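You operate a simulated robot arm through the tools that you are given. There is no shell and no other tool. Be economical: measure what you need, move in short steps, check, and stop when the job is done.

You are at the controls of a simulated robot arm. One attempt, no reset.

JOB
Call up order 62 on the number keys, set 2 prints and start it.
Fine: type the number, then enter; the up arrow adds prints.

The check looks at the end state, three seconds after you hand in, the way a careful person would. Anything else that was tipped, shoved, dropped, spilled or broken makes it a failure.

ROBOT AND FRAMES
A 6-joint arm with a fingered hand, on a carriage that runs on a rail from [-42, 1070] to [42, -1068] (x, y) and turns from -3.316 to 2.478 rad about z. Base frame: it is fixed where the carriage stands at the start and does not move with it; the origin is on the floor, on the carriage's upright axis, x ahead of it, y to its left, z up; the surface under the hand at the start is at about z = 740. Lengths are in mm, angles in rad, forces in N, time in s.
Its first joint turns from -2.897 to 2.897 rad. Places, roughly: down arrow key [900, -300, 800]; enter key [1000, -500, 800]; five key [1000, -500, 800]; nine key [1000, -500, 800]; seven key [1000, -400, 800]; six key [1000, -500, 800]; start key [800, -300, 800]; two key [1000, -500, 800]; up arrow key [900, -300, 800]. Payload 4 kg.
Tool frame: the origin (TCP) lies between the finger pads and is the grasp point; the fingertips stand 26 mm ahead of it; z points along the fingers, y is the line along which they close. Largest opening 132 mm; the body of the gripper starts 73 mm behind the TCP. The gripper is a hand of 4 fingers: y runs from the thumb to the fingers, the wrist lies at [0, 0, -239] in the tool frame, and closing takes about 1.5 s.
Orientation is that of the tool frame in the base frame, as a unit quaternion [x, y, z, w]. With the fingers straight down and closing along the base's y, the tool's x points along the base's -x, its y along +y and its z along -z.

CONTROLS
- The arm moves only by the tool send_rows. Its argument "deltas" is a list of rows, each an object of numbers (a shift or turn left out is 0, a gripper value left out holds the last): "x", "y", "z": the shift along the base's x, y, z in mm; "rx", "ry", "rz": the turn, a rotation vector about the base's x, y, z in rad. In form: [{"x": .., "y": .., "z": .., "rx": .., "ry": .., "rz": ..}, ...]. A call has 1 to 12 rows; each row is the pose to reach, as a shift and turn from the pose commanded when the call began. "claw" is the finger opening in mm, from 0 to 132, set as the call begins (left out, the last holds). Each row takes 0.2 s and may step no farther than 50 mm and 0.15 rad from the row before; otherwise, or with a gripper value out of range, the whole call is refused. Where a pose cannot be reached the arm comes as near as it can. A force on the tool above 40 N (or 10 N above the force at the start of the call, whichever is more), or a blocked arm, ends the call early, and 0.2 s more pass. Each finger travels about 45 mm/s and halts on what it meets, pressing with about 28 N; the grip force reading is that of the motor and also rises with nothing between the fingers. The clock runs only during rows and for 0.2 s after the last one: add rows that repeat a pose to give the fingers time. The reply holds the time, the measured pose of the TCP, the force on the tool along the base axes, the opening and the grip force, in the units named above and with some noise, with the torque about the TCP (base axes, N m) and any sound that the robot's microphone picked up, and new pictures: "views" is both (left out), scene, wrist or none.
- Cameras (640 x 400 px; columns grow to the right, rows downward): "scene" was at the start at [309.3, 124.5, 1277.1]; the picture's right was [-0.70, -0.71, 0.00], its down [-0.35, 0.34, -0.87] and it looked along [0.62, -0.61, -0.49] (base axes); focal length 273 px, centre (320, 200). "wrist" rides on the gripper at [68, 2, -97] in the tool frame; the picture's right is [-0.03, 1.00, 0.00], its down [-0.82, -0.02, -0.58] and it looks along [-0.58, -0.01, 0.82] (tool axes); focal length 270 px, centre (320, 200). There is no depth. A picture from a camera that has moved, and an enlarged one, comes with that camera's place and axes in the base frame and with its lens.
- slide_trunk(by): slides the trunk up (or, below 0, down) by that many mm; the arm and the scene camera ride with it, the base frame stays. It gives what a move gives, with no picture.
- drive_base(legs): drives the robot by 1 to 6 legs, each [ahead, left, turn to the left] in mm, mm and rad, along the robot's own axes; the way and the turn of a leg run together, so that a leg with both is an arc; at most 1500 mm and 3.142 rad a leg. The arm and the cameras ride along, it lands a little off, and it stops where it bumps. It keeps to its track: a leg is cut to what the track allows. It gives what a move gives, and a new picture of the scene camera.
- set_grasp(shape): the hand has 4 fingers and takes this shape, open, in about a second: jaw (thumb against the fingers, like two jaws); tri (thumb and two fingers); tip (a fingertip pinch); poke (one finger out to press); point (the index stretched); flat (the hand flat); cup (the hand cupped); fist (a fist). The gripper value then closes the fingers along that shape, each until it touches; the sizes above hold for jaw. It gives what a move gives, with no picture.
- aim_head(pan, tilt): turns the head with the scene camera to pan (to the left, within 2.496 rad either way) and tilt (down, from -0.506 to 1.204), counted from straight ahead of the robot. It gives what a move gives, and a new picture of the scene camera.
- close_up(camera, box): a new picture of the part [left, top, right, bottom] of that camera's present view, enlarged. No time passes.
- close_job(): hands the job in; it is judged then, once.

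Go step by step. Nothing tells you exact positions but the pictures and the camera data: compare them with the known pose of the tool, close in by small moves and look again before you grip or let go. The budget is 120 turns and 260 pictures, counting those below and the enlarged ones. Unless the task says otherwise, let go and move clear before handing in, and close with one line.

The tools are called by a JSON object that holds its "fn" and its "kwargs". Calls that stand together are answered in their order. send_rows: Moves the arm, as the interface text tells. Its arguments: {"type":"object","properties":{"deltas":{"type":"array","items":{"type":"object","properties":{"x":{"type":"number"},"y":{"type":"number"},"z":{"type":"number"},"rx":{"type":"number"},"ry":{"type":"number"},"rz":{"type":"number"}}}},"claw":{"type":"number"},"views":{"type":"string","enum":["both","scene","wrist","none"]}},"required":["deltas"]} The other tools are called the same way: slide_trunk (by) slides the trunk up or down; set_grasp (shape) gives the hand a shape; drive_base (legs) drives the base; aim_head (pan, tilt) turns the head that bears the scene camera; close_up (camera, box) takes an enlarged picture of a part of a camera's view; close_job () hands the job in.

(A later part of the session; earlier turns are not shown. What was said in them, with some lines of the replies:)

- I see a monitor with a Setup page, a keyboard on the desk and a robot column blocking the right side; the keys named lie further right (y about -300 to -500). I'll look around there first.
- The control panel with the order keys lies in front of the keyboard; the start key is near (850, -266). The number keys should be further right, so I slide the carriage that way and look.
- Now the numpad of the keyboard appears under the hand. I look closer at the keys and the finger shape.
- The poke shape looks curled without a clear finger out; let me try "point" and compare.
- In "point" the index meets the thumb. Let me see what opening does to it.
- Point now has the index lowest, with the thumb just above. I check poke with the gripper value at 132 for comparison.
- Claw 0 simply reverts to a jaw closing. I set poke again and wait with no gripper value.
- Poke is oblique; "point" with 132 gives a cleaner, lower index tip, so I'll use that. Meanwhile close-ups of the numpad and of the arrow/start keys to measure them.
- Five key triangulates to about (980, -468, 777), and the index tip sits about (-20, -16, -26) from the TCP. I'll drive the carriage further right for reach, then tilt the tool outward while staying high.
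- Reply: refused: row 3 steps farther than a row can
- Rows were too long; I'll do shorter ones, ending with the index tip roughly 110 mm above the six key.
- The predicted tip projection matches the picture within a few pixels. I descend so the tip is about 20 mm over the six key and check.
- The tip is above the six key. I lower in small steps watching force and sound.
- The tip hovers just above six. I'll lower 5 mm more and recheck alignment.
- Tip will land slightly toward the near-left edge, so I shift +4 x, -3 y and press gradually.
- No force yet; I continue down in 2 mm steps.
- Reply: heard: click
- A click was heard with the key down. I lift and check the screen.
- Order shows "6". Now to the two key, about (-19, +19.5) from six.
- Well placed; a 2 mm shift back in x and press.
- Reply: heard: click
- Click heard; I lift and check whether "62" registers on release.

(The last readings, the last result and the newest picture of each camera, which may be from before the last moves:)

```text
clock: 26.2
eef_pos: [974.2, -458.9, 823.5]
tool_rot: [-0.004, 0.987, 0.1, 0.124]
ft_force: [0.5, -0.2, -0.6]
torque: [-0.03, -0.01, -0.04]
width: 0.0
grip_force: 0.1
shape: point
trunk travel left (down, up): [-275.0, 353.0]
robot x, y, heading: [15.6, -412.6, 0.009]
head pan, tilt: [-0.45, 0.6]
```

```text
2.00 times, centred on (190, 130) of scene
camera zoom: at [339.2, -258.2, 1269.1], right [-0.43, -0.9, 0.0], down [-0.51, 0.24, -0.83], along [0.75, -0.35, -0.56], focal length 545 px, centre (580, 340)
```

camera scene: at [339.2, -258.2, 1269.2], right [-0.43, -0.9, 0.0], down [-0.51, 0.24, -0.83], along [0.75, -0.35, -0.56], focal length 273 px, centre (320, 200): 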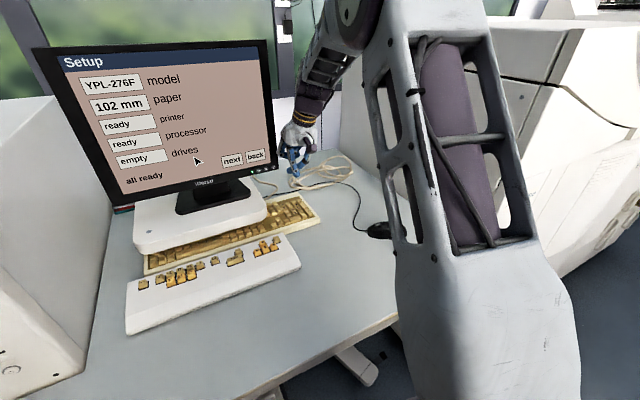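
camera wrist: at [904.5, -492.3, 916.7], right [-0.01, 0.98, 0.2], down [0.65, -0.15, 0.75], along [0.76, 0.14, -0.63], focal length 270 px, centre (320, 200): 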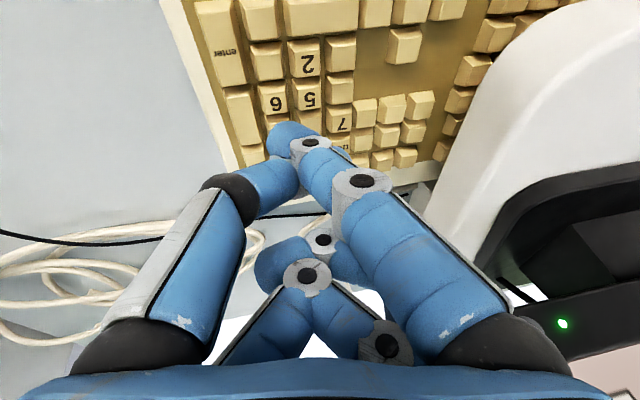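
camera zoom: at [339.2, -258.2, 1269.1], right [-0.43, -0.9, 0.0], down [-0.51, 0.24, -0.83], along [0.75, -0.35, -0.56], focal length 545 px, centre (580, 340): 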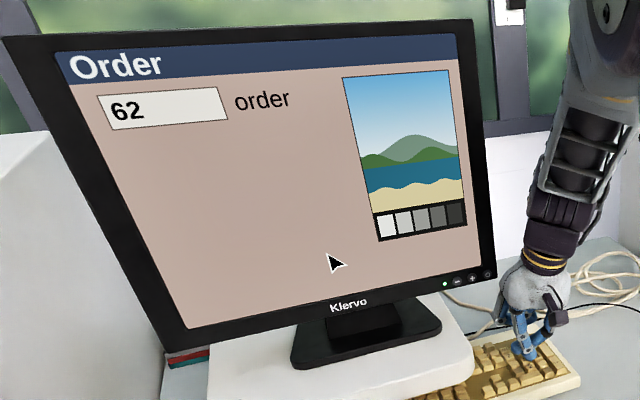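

Order shows "62". Now to the enter key, about (-8, -40) from two.

{"fn": "send_rows", "kwargs": {"deltas": [{"x": -4, "y": -20}, {"x": -8, "y": -40}, {"x": -8, "y": -40, "z": -11}, {"x": -8, "y": -40, "z": -11}], "views": "none"}}

{"fn": "close_up", "kwargs": {"camera": "scene", "box": [280, 190, 320, 215]}}

{"fn": "close_up", "kwargs": {"camera": "wrist", "box": [200, 60, 400, 185]}}

```text
clock: 27.2
eef_pos: [965.0, -499.1, 811.4]
tool_rot: [-0.004, 0.987, 0.099, 0.125]
ft_force: [0.3, -0.7, -0.5]
torque: [0.01, -0.01, 0.03]
width: 0.0
grip_force: 0.1
shape: point
trunk travel left (down, up): [-275.0, 353.0]
robot x, y, heading: [14.7, -407.6, 0.009]
head pan, tilt: [-0.45, 0.6]
```

```text
16.00 times, centred on (300, 202) of scene
camera zoom: at [339.2, -258.2, 1269.2], right [-0.43, -0.9, 0.0], down [-0.51, 0.24, -0.83], along [0.75, -0.35, -0.56], focal length 4361 px, centre (640, 160)
```

zoom: 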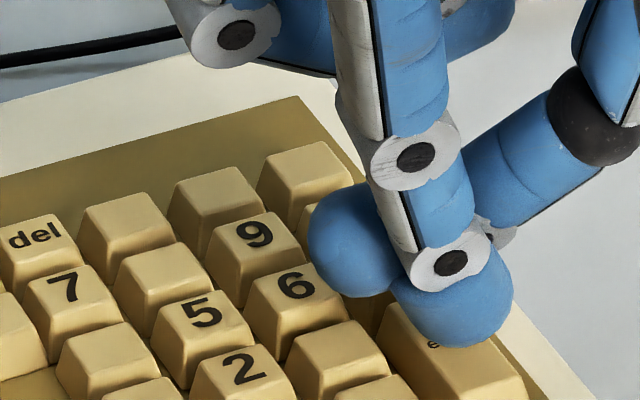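

```text
3.20 times, centred on (300, 122) of wrist
camera zoom: at [876.0, -515.9, 888.2], right [-0.01, 0.98, 0.2], down [0.65, -0.15, 0.75], along [0.76, 0.14, -0.63], focal length 865 px, centre (384, 448)
```

zoom: 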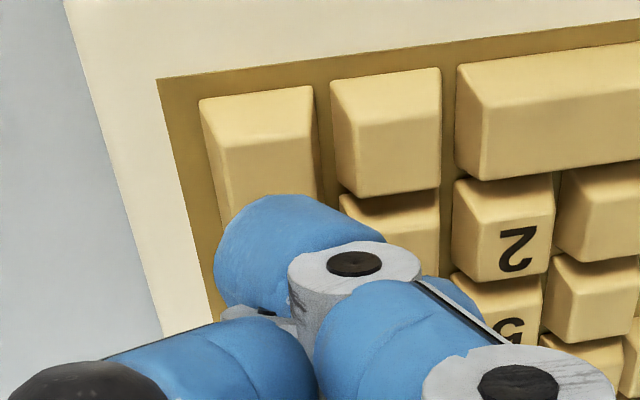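

Tip is over enter; press.

{"fn": "send_rows", "kwargs": {"deltas": [{"x": -3, "z": -3}, {"x": -3, "z": -5}, {"x": -3, "z": -7}, {"x": -3, "z": -8.5}, {"x": -3, "z": -8.5}], "views": "none"}}

{"fn": "send_rows", "kwargs": {"deltas": [{"z": 15}, {"z": 35}, {"z": 60}, {"z": 60}], "views": "scene"}}

{"fn": "close_up", "kwargs": {"camera": "scene", "box": [30, 30, 350, 230]}}

```text
clock: 28.4
eef_pos: [963.9, -498.9, 805.8]
tool_rot: [-0.005, 0.987, 0.099, 0.125]
ft_force: [0.3, -0.1, 1.9]
torque: [-0.04, 0.03, -0.02]
width: 0.3
grip_force: 0.1
shape: point
trunk travel left (down, up): [-275.0, 353.0]
robot x, y, heading: [13.9, -409.1, 0.007]
head pan, tilt: [-0.45, 0.6]
heard: click
```

```text
clock: 29.4
eef_pos: [965.1, -498.9, 866.0]
tool_rot: [-0.005, 0.987, 0.099, 0.125]
ft_force: [-0.2, -0.2, -0.1]
torque: [-0.04, 0.01, -0.05]
width: 0.0
grip_force: 0.0
shape: point
trunk travel left (down, up): [-275.0, 353.0]
robot x, y, heading: [15.5, -406.9, 0.004]
head pan, tilt: [-0.45, 0.6]
camera scene: at [339.2, -258.2, 1269.1], right [-0.43, -0.9, 0.0], down [-0.51, 0.24, -0.83], along [0.75, -0.35, -0.56], focal length 273 px, centre (320, 200)
```

scene: 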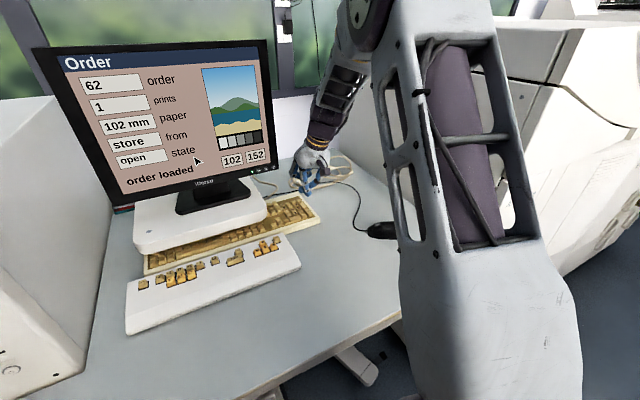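

```text
2.00 times, centred on (190, 130) of scene
camera zoom: at [339.2, -258.2, 1269.1], right [-0.43, -0.9, 0.0], down [-0.51, 0.24, -0.83], along [0.75, -0.35, -0.56], focal length 545 px, centre (580, 340)
```

zoom: 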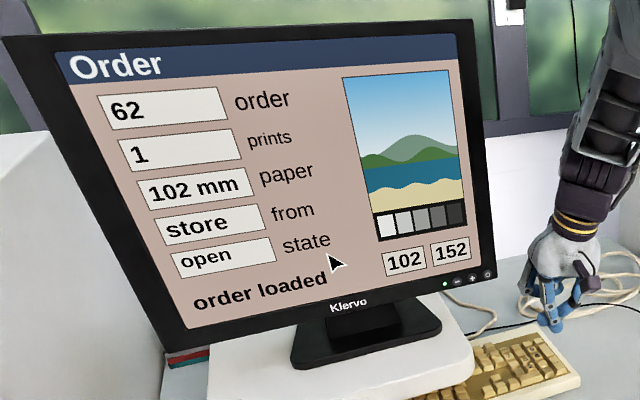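

Order 62 is loaded with 1 print. Next the up arrow, estimated at (874, -346, 777); I move over it at height.

{"fn": "send_rows", "kwargs": {"deltas": [{"x": -30, "z": 10}, {"x": -70, "z": 20}, {"x": -75, "y": 45, "z": 20}, {"x": -75, "y": 90, "z": 20}, {"x": -75, "y": 130, "z": 20}, {"x": -75, "y": 161, "z": 20}, {"x": -75, "y": 161, "z": 0}, {"x": -75, "y": 161, "z": -20}, {"x": -75, "y": 161, "z": -20}]}}

{"fn": "close_up", "kwargs": {"camera": "scene", "box": [200, 160, 320, 260]}}

{"fn": "close_up", "kwargs": {"camera": "wrist", "box": [200, 60, 400, 185]}}

```text
clock: 31.4
eef_pos: [892.2, -339.4, 842.4]
tool_rot: [-0.005, 0.987, 0.099, 0.124]
ft_force: [-0.3, 0.5, -0.1]
torque: [-0.01, -0.02, 0.01]
width: 0.0
grip_force: 0.1
shape: point
trunk travel left (down, up): [-275.0, 353.0]
robot x, y, heading: [10.1, -409.9, 0.005]
head pan, tilt: [-0.45, 0.6]
camera scene: at [339.2, -258.2, 1269.2], right [-0.43, -0.9, 0.0], down [-0.51, 0.24, -0.83], along [0.75, -0.35, -0.56], focal length 273 px, centre (320, 200)
camera wrist: at [801.9, -355.7, 918.6], right [-0.01, 0.98, 0.2], down [0.65, -0.15, 0.75], along [0.76, 0.14, -0.63], focal length 270 px, centre (320, 200)
```

scene: 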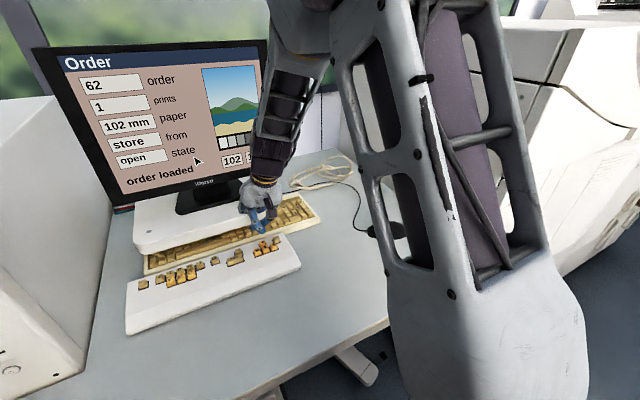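
wrist: 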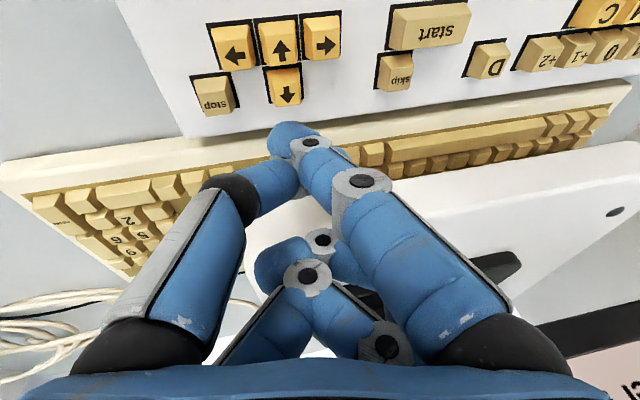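

```text
4.00 times, centred on (260, 210) of scene
camera zoom: at [339.2, -258.2, 1269.2], right [-0.43, -0.9, 0.0], down [-0.51, 0.24, -0.83], along [0.75, -0.35, -0.56], focal length 1090 px, centre (560, 160)
```

zoom: 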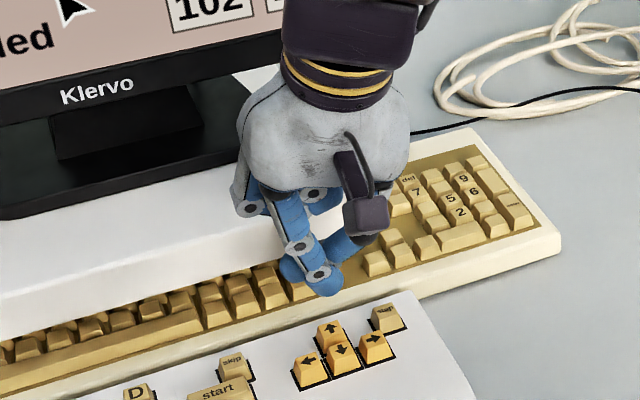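

```text
3.20 times, centred on (300, 122) of wrist
camera zoom: at [801.9, -355.7, 918.6], right [-0.01, 0.98, 0.2], down [0.65, -0.15, 0.75], along [0.76, 0.14, -0.63], focal length 865 px, centre (384, 448)
```

zoom: 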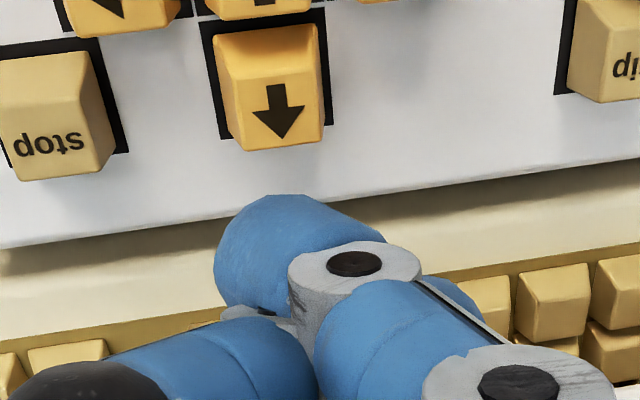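

The up arrow is slightly nearer/ahead of the tip. I lower 13 mm and check.

{"fn": "send_rows", "kwargs": {"deltas": [{"x": -4, "z": -7}, {"x": -6, "z": -13}, {"x": -6, "z": -13}], "views": "none"}}

{"fn": "close_up", "kwargs": {"camera": "scene", "box": [230, 205, 310, 255]}}

{"fn": "close_up", "kwargs": {"camera": "wrist", "box": [200, 60, 400, 185]}}

```text
clock: 32.2
eef_pos: [883.8, -338.9, 831.1]
tool_rot: [-0.005, 0.987, 0.099, 0.124]
ft_force: [0.9, 0.4, 0.6]
torque: [-0.01, -0.04, 0.02]
width: 0.2
grip_force: 0.1
shape: point
trunk travel left (down, up): [-275.0, 353.0]
robot x, y, heading: [18.1, -413.3, 0.01]
head pan, tilt: [-0.45, 0.6]
```

```text
8.00 times, centred on (270, 230) of scene
camera zoom: at [339.2, -258.2, 1269.2], right [-0.43, -0.9, 0.0], down [-0.51, 0.24, -0.83], along [0.75, -0.35, -0.56], focal length 2181 px, centre (720, -40)
```

zoom: 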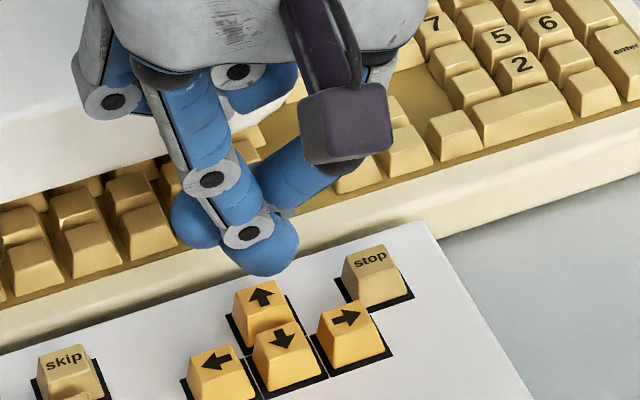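

```text
3.20 times, centred on (300, 122) of wrist
camera zoom: at [794.6, -355.9, 906.5], right [-0.01, 0.98, 0.2], down [0.65, -0.15, 0.75], along [0.76, 0.14, -0.63], focal length 865 px, centre (384, 448)
```

zoom: 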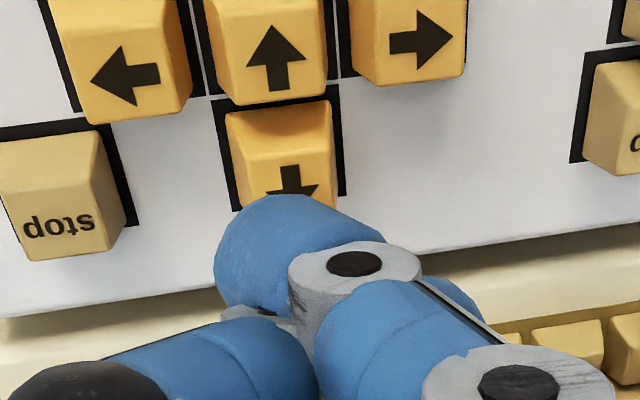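

Height of the panel keys is uncertain, so I step down 8 mm with +5 in x and look again.

{"fn": "send_rows", "kwargs": {"deltas": [{"x": 5, "z": 0}, {"x": 5, "z": -6}, {"x": 5, "z": -8}], "views": "none"}}

{"fn": "close_up", "kwargs": {"camera": "scene", "box": [240, 218, 280, 243]}}

{"fn": "close_up", "kwargs": {"camera": "wrist", "box": [200, 60, 400, 185]}}

```text
clock: 33.0
eef_pos: [889.2, -340.0, 821.7]
tool_rot: [-0.005, 0.987, 0.1, 0.125]
ft_force: [0.9, 1.0, -0.4]
torque: [0.01, 0.01, -0.01]
width: 0.0
grip_force: 0.0
shape: point
trunk travel left (down, up): [-275.0, 353.0]
robot x, y, heading: [13.8, -411.9, 0.008]
head pan, tilt: [-0.45, 0.6]
```

```text
16.00 times, centred on (260, 230) of scene
camera zoom: at [339.2, -258.2, 1269.2], right [-0.43, -0.9, 0.0], down [-0.51, 0.24, -0.83], along [0.75, -0.35, -0.56], focal length 4361 px, centre (1280, -288)
```

zoom: 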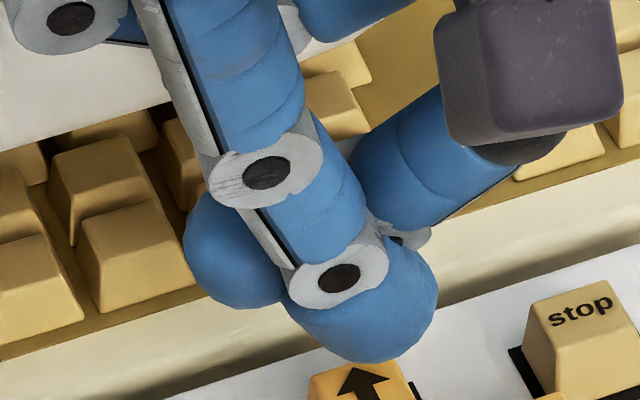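

```text
3.20 times, centred on (300, 122) of wrist
camera zoom: at [799.2, -356.3, 898.7], right [-0.01, 0.98, 0.2], down [0.65, -0.15, 0.75], along [0.76, 0.14, -0.63], focal length 865 px, centre (384, 448)
```

zoom: 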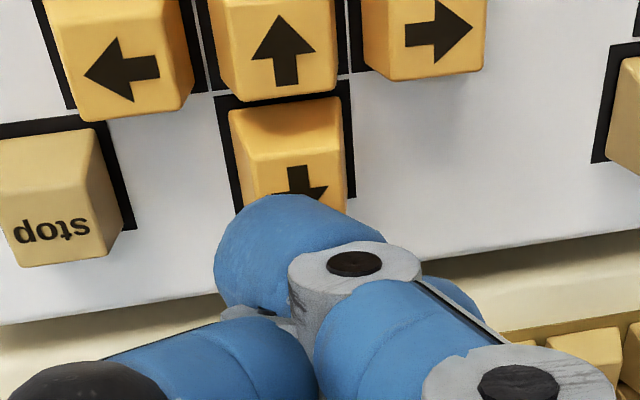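

Alignment good so far; lower 6 mm more.

{"fn": "send_rows", "kwargs": {"deltas": [{"x": 1, "y": 1, "z": -3}, {"x": 1, "y": 1, "z": -6}, {"x": 1, "y": 1, "z": -6}], "views": "none"}}

{"fn": "close_up", "kwargs": {"camera": "scene", "box": [240, 220, 280, 245]}}

{"fn": "close_up", "kwargs": {"camera": "wrist", "box": [200, 60, 400, 185]}}

```text
clock: 33.8
eef_pos: [888.8, -337.7, 817.8]
tool_rot: [-0.005, 0.987, 0.099, 0.125]
ft_force: [-0.1, 0.4, -0.2]
torque: [-0.01, 0.0, -0.01]
width: 0.0
grip_force: 0.0
shape: point
trunk travel left (down, up): [-275.0, 353.0]
robot x, y, heading: [16.7, -408.7, 0.014]
head pan, tilt: [-0.45, 0.6]
```

```text
16.00 times, centred on (260, 232) of scene
camera zoom: at [339.2, -258.2, 1269.2], right [-0.43, -0.9, 0.0], down [-0.51, 0.24, -0.83], along [0.75, -0.35, -0.56], focal length 4361 px, centre (1280, -320)
```

zoom: 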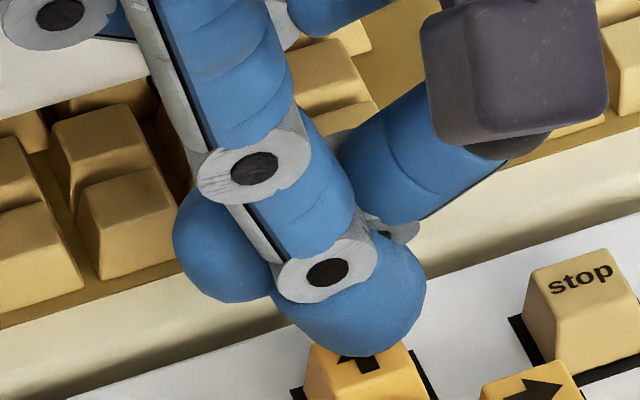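

```text
3.20 times, centred on (300, 122) of wrist
camera zoom: at [799.9, -354.0, 893.5], right [-0.01, 0.98, 0.2], down [0.65, -0.15, 0.75], along [0.76, 0.14, -0.63], focal length 865 px, centre (384, 448)
```

zoom: 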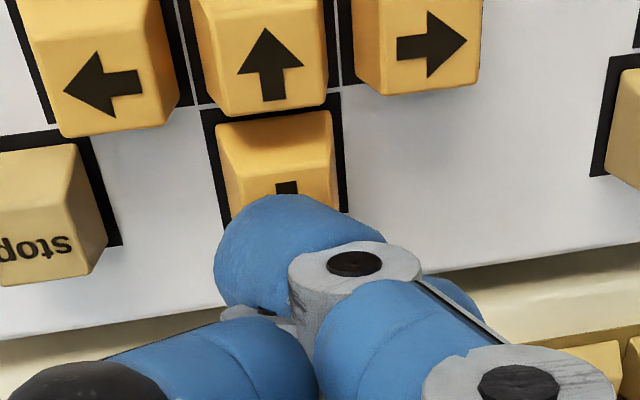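

Close to contact; shift y back 1.5, x +2 and continue gently.

{"fn": "send_rows", "kwargs": {"deltas": [{"x": 2, "y": -1.5, "z": -1}, {"x": 2, "y": -1.5, "z": -3}, {"x": 2, "y": -1.5, "z": -5}, {"x": 2, "y": -1.5, "z": -5}], "views": "none"}}

{"fn": "close_up", "kwargs": {"camera": "scene", "box": [240, 220, 280, 245]}}

```text
clock: 34.8
eef_pos: [891.5, -337.6, 812.4]
tool_rot: [-0.005, 0.987, 0.099, 0.126]
ft_force: [0.1, -0.6, 1.7]
torque: [-0.02, 0.03, 0.01]
width: 0.0
grip_force: 0.0
shape: point
trunk travel left (down, up): [-275.0, 353.0]
robot x, y, heading: [13.8, -413.2, 0.009]
head pan, tilt: [-0.45, 0.6]
heard: click
```

```text
16.00 times, centred on (260, 232) of scene
camera zoom: at [339.2, -258.2, 1269.2], right [-0.43, -0.9, 0.0], down [-0.51, 0.24, -0.83], along [0.75, -0.35, -0.56], focal length 4361 px, centre (1280, -320)
```

zoom: 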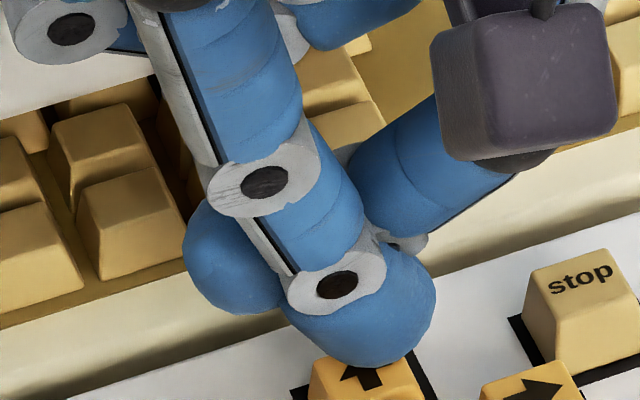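

A click. I lift and check the prints count.

{"fn": "send_rows", "kwargs": {"deltas": [{"z": 15}, {"z": 30}, {"z": 30}], "views": "none"}}

{"fn": "close_up", "kwargs": {"camera": "scene", "box": [30, 30, 350, 230]}}

{"fn": "close_up", "kwargs": {"camera": "scene", "box": [210, 210, 306, 270]}}

```text
clock: 35.6
eef_pos: [892.1, -337.6, 842.5]
tool_rot: [-0.005, 0.987, 0.099, 0.124]
ft_force: [0.4, 0.1, 0.4]
torque: [0.0, 0.0, -0.05]
width: 0.3
grip_force: 0.2
shape: point
trunk travel left (down, up): [-275.0, 353.0]
robot x, y, heading: [15.6, -412.0, 0.01]
head pan, tilt: [-0.45, 0.6]
```

```text
2.00 times, centred on (190, 130) of scene
camera zoom: at [339.2, -258.2, 1269.1], right [-0.43, -0.9, 0.0], down [-0.51, 0.24, -0.83], along [0.75, -0.35, -0.56], focal length 545 px, centre (580, 340)
```

zoom: 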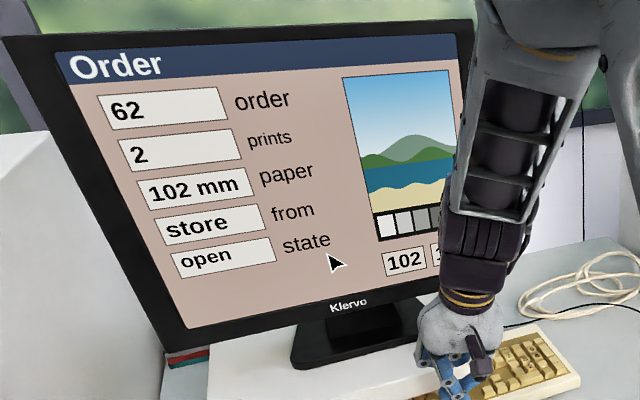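

```text
6.67 times, centred on (258, 240) of scene
camera zoom: at [339.2, -258.2, 1269.1], right [-0.43, -0.9, 0.0], down [-0.51, 0.24, -0.83], along [0.75, -0.35, -0.56], focal length 1817 px, centre (733, -67)
```

zoom: 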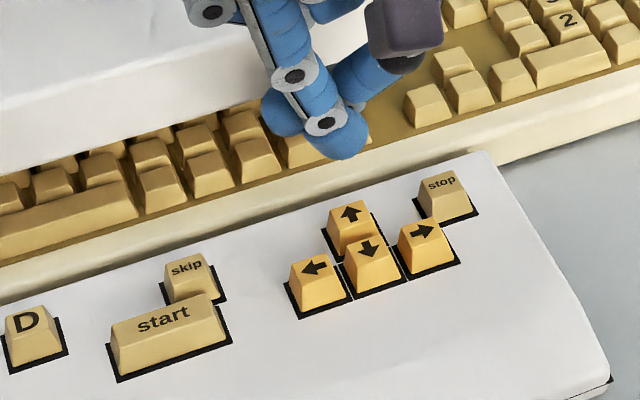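

Prints is 2. Now the start key, about (-22, +77) from the up arrow.

{"fn": "send_rows", "kwargs": {"deltas": [{"x": -11, "y": 38}, {"x": -22, "y": 77}, {"x": -22, "y": 77, "z": -12}, {"x": -22, "y": 77, "z": -18}, {"x": -22, "y": 77, "z": -18}], "views": "none"}}

{"fn": "close_up", "kwargs": {"camera": "scene", "box": [215, 225, 263, 255]}}

{"fn": "close_up", "kwargs": {"camera": "wrist", "box": [200, 60, 400, 185]}}

```text
clock: 36.8
eef_pos: [871.5, -263.6, 824.2]
tool_rot: [-0.005, 0.987, 0.1, 0.124]
ft_force: [-0.5, 0.4, -0.5]
torque: [0.02, 0.0, -0.01]
width: 0.2
grip_force: 0.0
shape: point
trunk travel left (down, up): [-275.0, 353.0]
robot x, y, heading: [14.8, -412.4, 0.012]
head pan, tilt: [-0.45, 0.6]
```

```text
13.33 times, centred on (239, 240) of scene
camera zoom: at [339.2, -258.2, 1269.2], right [-0.43, -0.9, 0.0], down [-0.51, 0.24, -0.83], along [0.75, -0.35, -0.56], focal length 3634 px, centre (1400, -333)
```

zoom: 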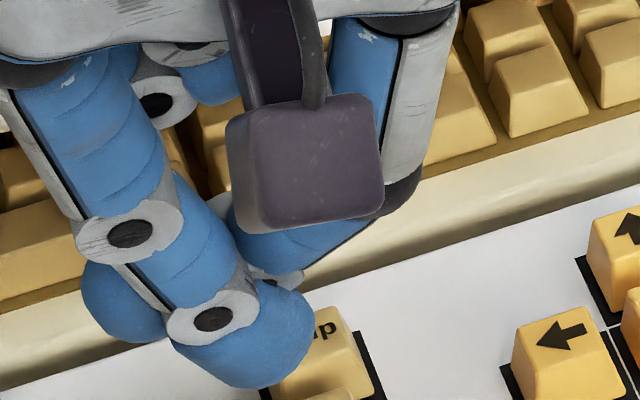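

```text
3.20 times, centred on (300, 122) of wrist
camera zoom: at [781.8, -279.7, 899.9], right [-0.01, 0.98, 0.2], down [0.65, -0.15, 0.75], along [0.76, 0.14, -0.63], focal length 865 px, centre (384, 448)
```

zoom: 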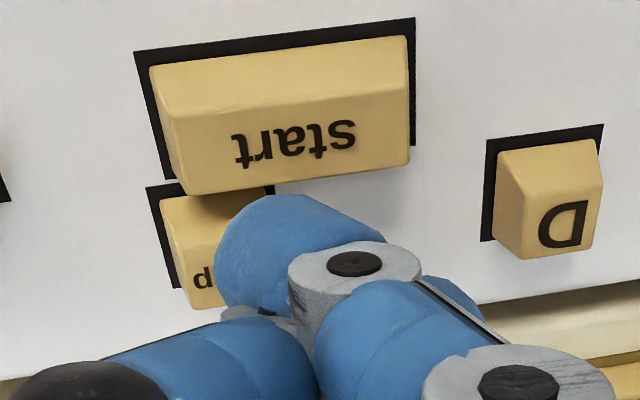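

The tip needs to come about 6 mm nearer to stay clear of "skip". Adjust and lower.

{"fn": "send_rows", "kwargs": {"deltas": [{"x": -6}, {"x": -6, "z": -5}, {"x": -6, "z": -7}, {"x": -6, "z": -7}], "views": "none"}}

{"fn": "close_up", "kwargs": {"camera": "scene", "box": [215, 230, 263, 260]}}

{"fn": "close_up", "kwargs": {"camera": "wrist", "box": [200, 60, 400, 185]}}

```text
clock: 37.8
eef_pos: [865.8, -261.3, 816.8]
tool_rot: [-0.004, 0.987, 0.1, 0.124]
ft_force: [-0.6, 0.6, 0.8]
torque: [-0.01, 0.03, -0.02]
width: 0.0
grip_force: 0.1
shape: point
trunk travel left (down, up): [-275.0, 353.0]
robot x, y, heading: [14.3, -410.9, 0.006]
head pan, tilt: [-0.45, 0.6]
```

```text
13.33 times, centred on (239, 245) of scene
camera zoom: at [339.2, -258.2, 1269.2], right [-0.43, -0.9, 0.0], down [-0.51, 0.24, -0.83], along [0.75, -0.35, -0.56], focal length 3634 px, centre (1400, -400)
```

zoom: 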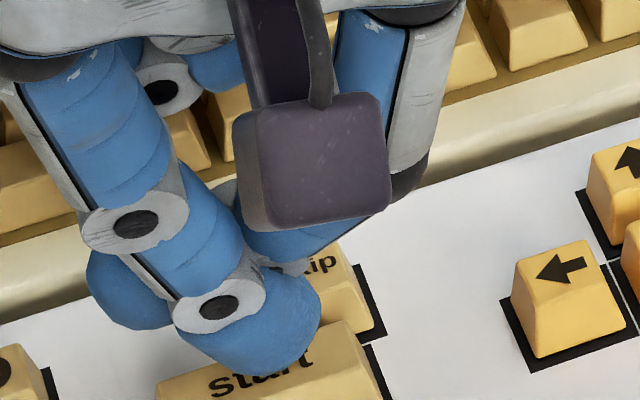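

```text
3.20 times, centred on (300, 122) of wrist
camera zoom: at [775.2, -278.3, 893.1], right [-0.01, 0.98, 0.2], down [0.65, -0.15, 0.75], along [0.76, 0.14, -0.64], focal length 865 px, centre (384, 448)
```

zoom: 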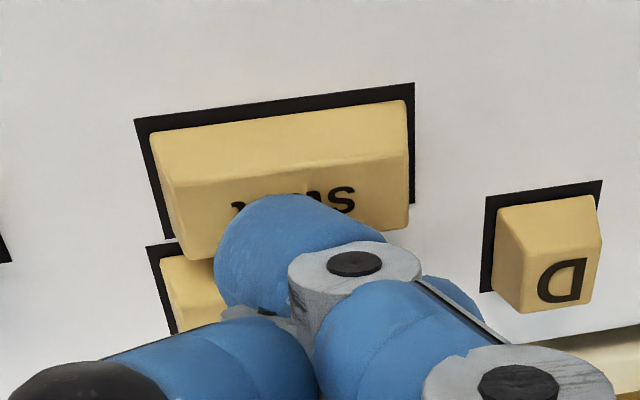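

Aligned over start; press.

{"fn": "send_rows", "kwargs": {"deltas": [{"z": -2}, {"z": -4}, {"z": -6}, {"z": -6}], "views": "none"}}

```text
clock: 38.8
eef_pos: [865.0, -262.1, 811.9]
tool_rot: [-0.004, 0.987, 0.099, 0.126]
ft_force: [1.2, 1.1, 12.1]
torque: [-0.09, 0.18, -0.02]
width: 0.2
grip_force: 0.0
shape: point
trunk travel left (down, up): [-275.0, 353.0]
robot x, y, heading: [14.6, -413.1, 0.008]
head pan, tilt: [-0.45, 0.6]
heard: click
```

A click with 12 N; I lift and check the screen.

{"fn": "send_rows", "kwargs": {"deltas": [{"z": 15}, {"z": 40}, {"x": -30, "z": 80}, {"x": -60, "z": 110}, {"x": -60, "z": 110}], "views": "scene"}}

{"fn": "close_up", "kwargs": {"camera": "scene", "box": [30, 30, 350, 230]}}

```text
clock: 40.0
eef_pos: [803.6, -261.6, 924.1]
tool_rot: [-0.005, 0.987, 0.099, 0.125]
ft_force: [0.6, 0.6, -0.4]
torque: [0.03, -0.01, 0.0]
width: 0.1
grip_force: 0.0
shape: point
trunk travel left (down, up): [-275.0, 353.0]
robot x, y, heading: [19.8, -408.5, 0.007]
head pan, tilt: [-0.45, 0.6]
camera scene: at [339.3, -258.2, 1269.1], right [-0.43, -0.9, 0.0], down [-0.51, 0.24, -0.83], along [0.75, -0.35, -0.56], focal length 273 px, centre (320, 200)
```

scene: 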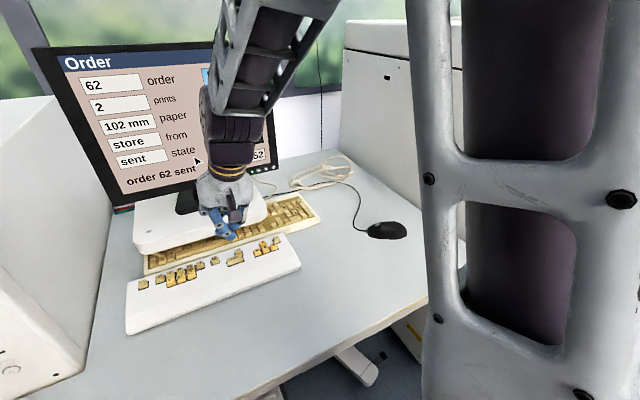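

```text
2.00 times, centred on (190, 130) of scene
camera zoom: at [339.3, -258.2, 1269.1], right [-0.43, -0.9, 0.0], down [-0.51, 0.24, -0.83], along [0.75, -0.35, -0.56], focal length 545 px, centre (580, 340)
```

zoom: 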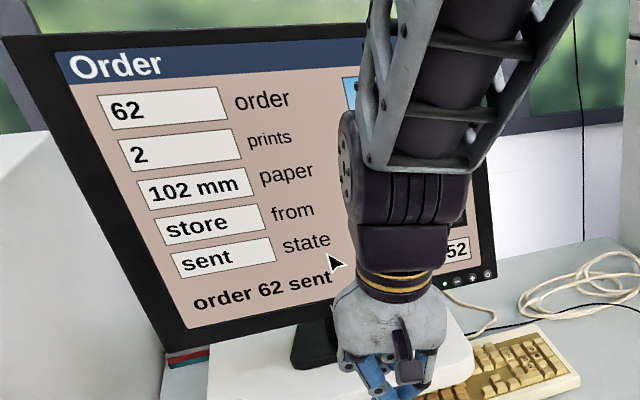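

The screen reads "order 62 sent" with 2 prints, and the hand is clear, so I hand in.

{"fn": "close_job", "kwargs": {}}

```text
The job is handed in.
```

Order 62 was called up, set to 2 prints and started; the screen showed "order 62 sent", with the hand lifted clear before I handed in.
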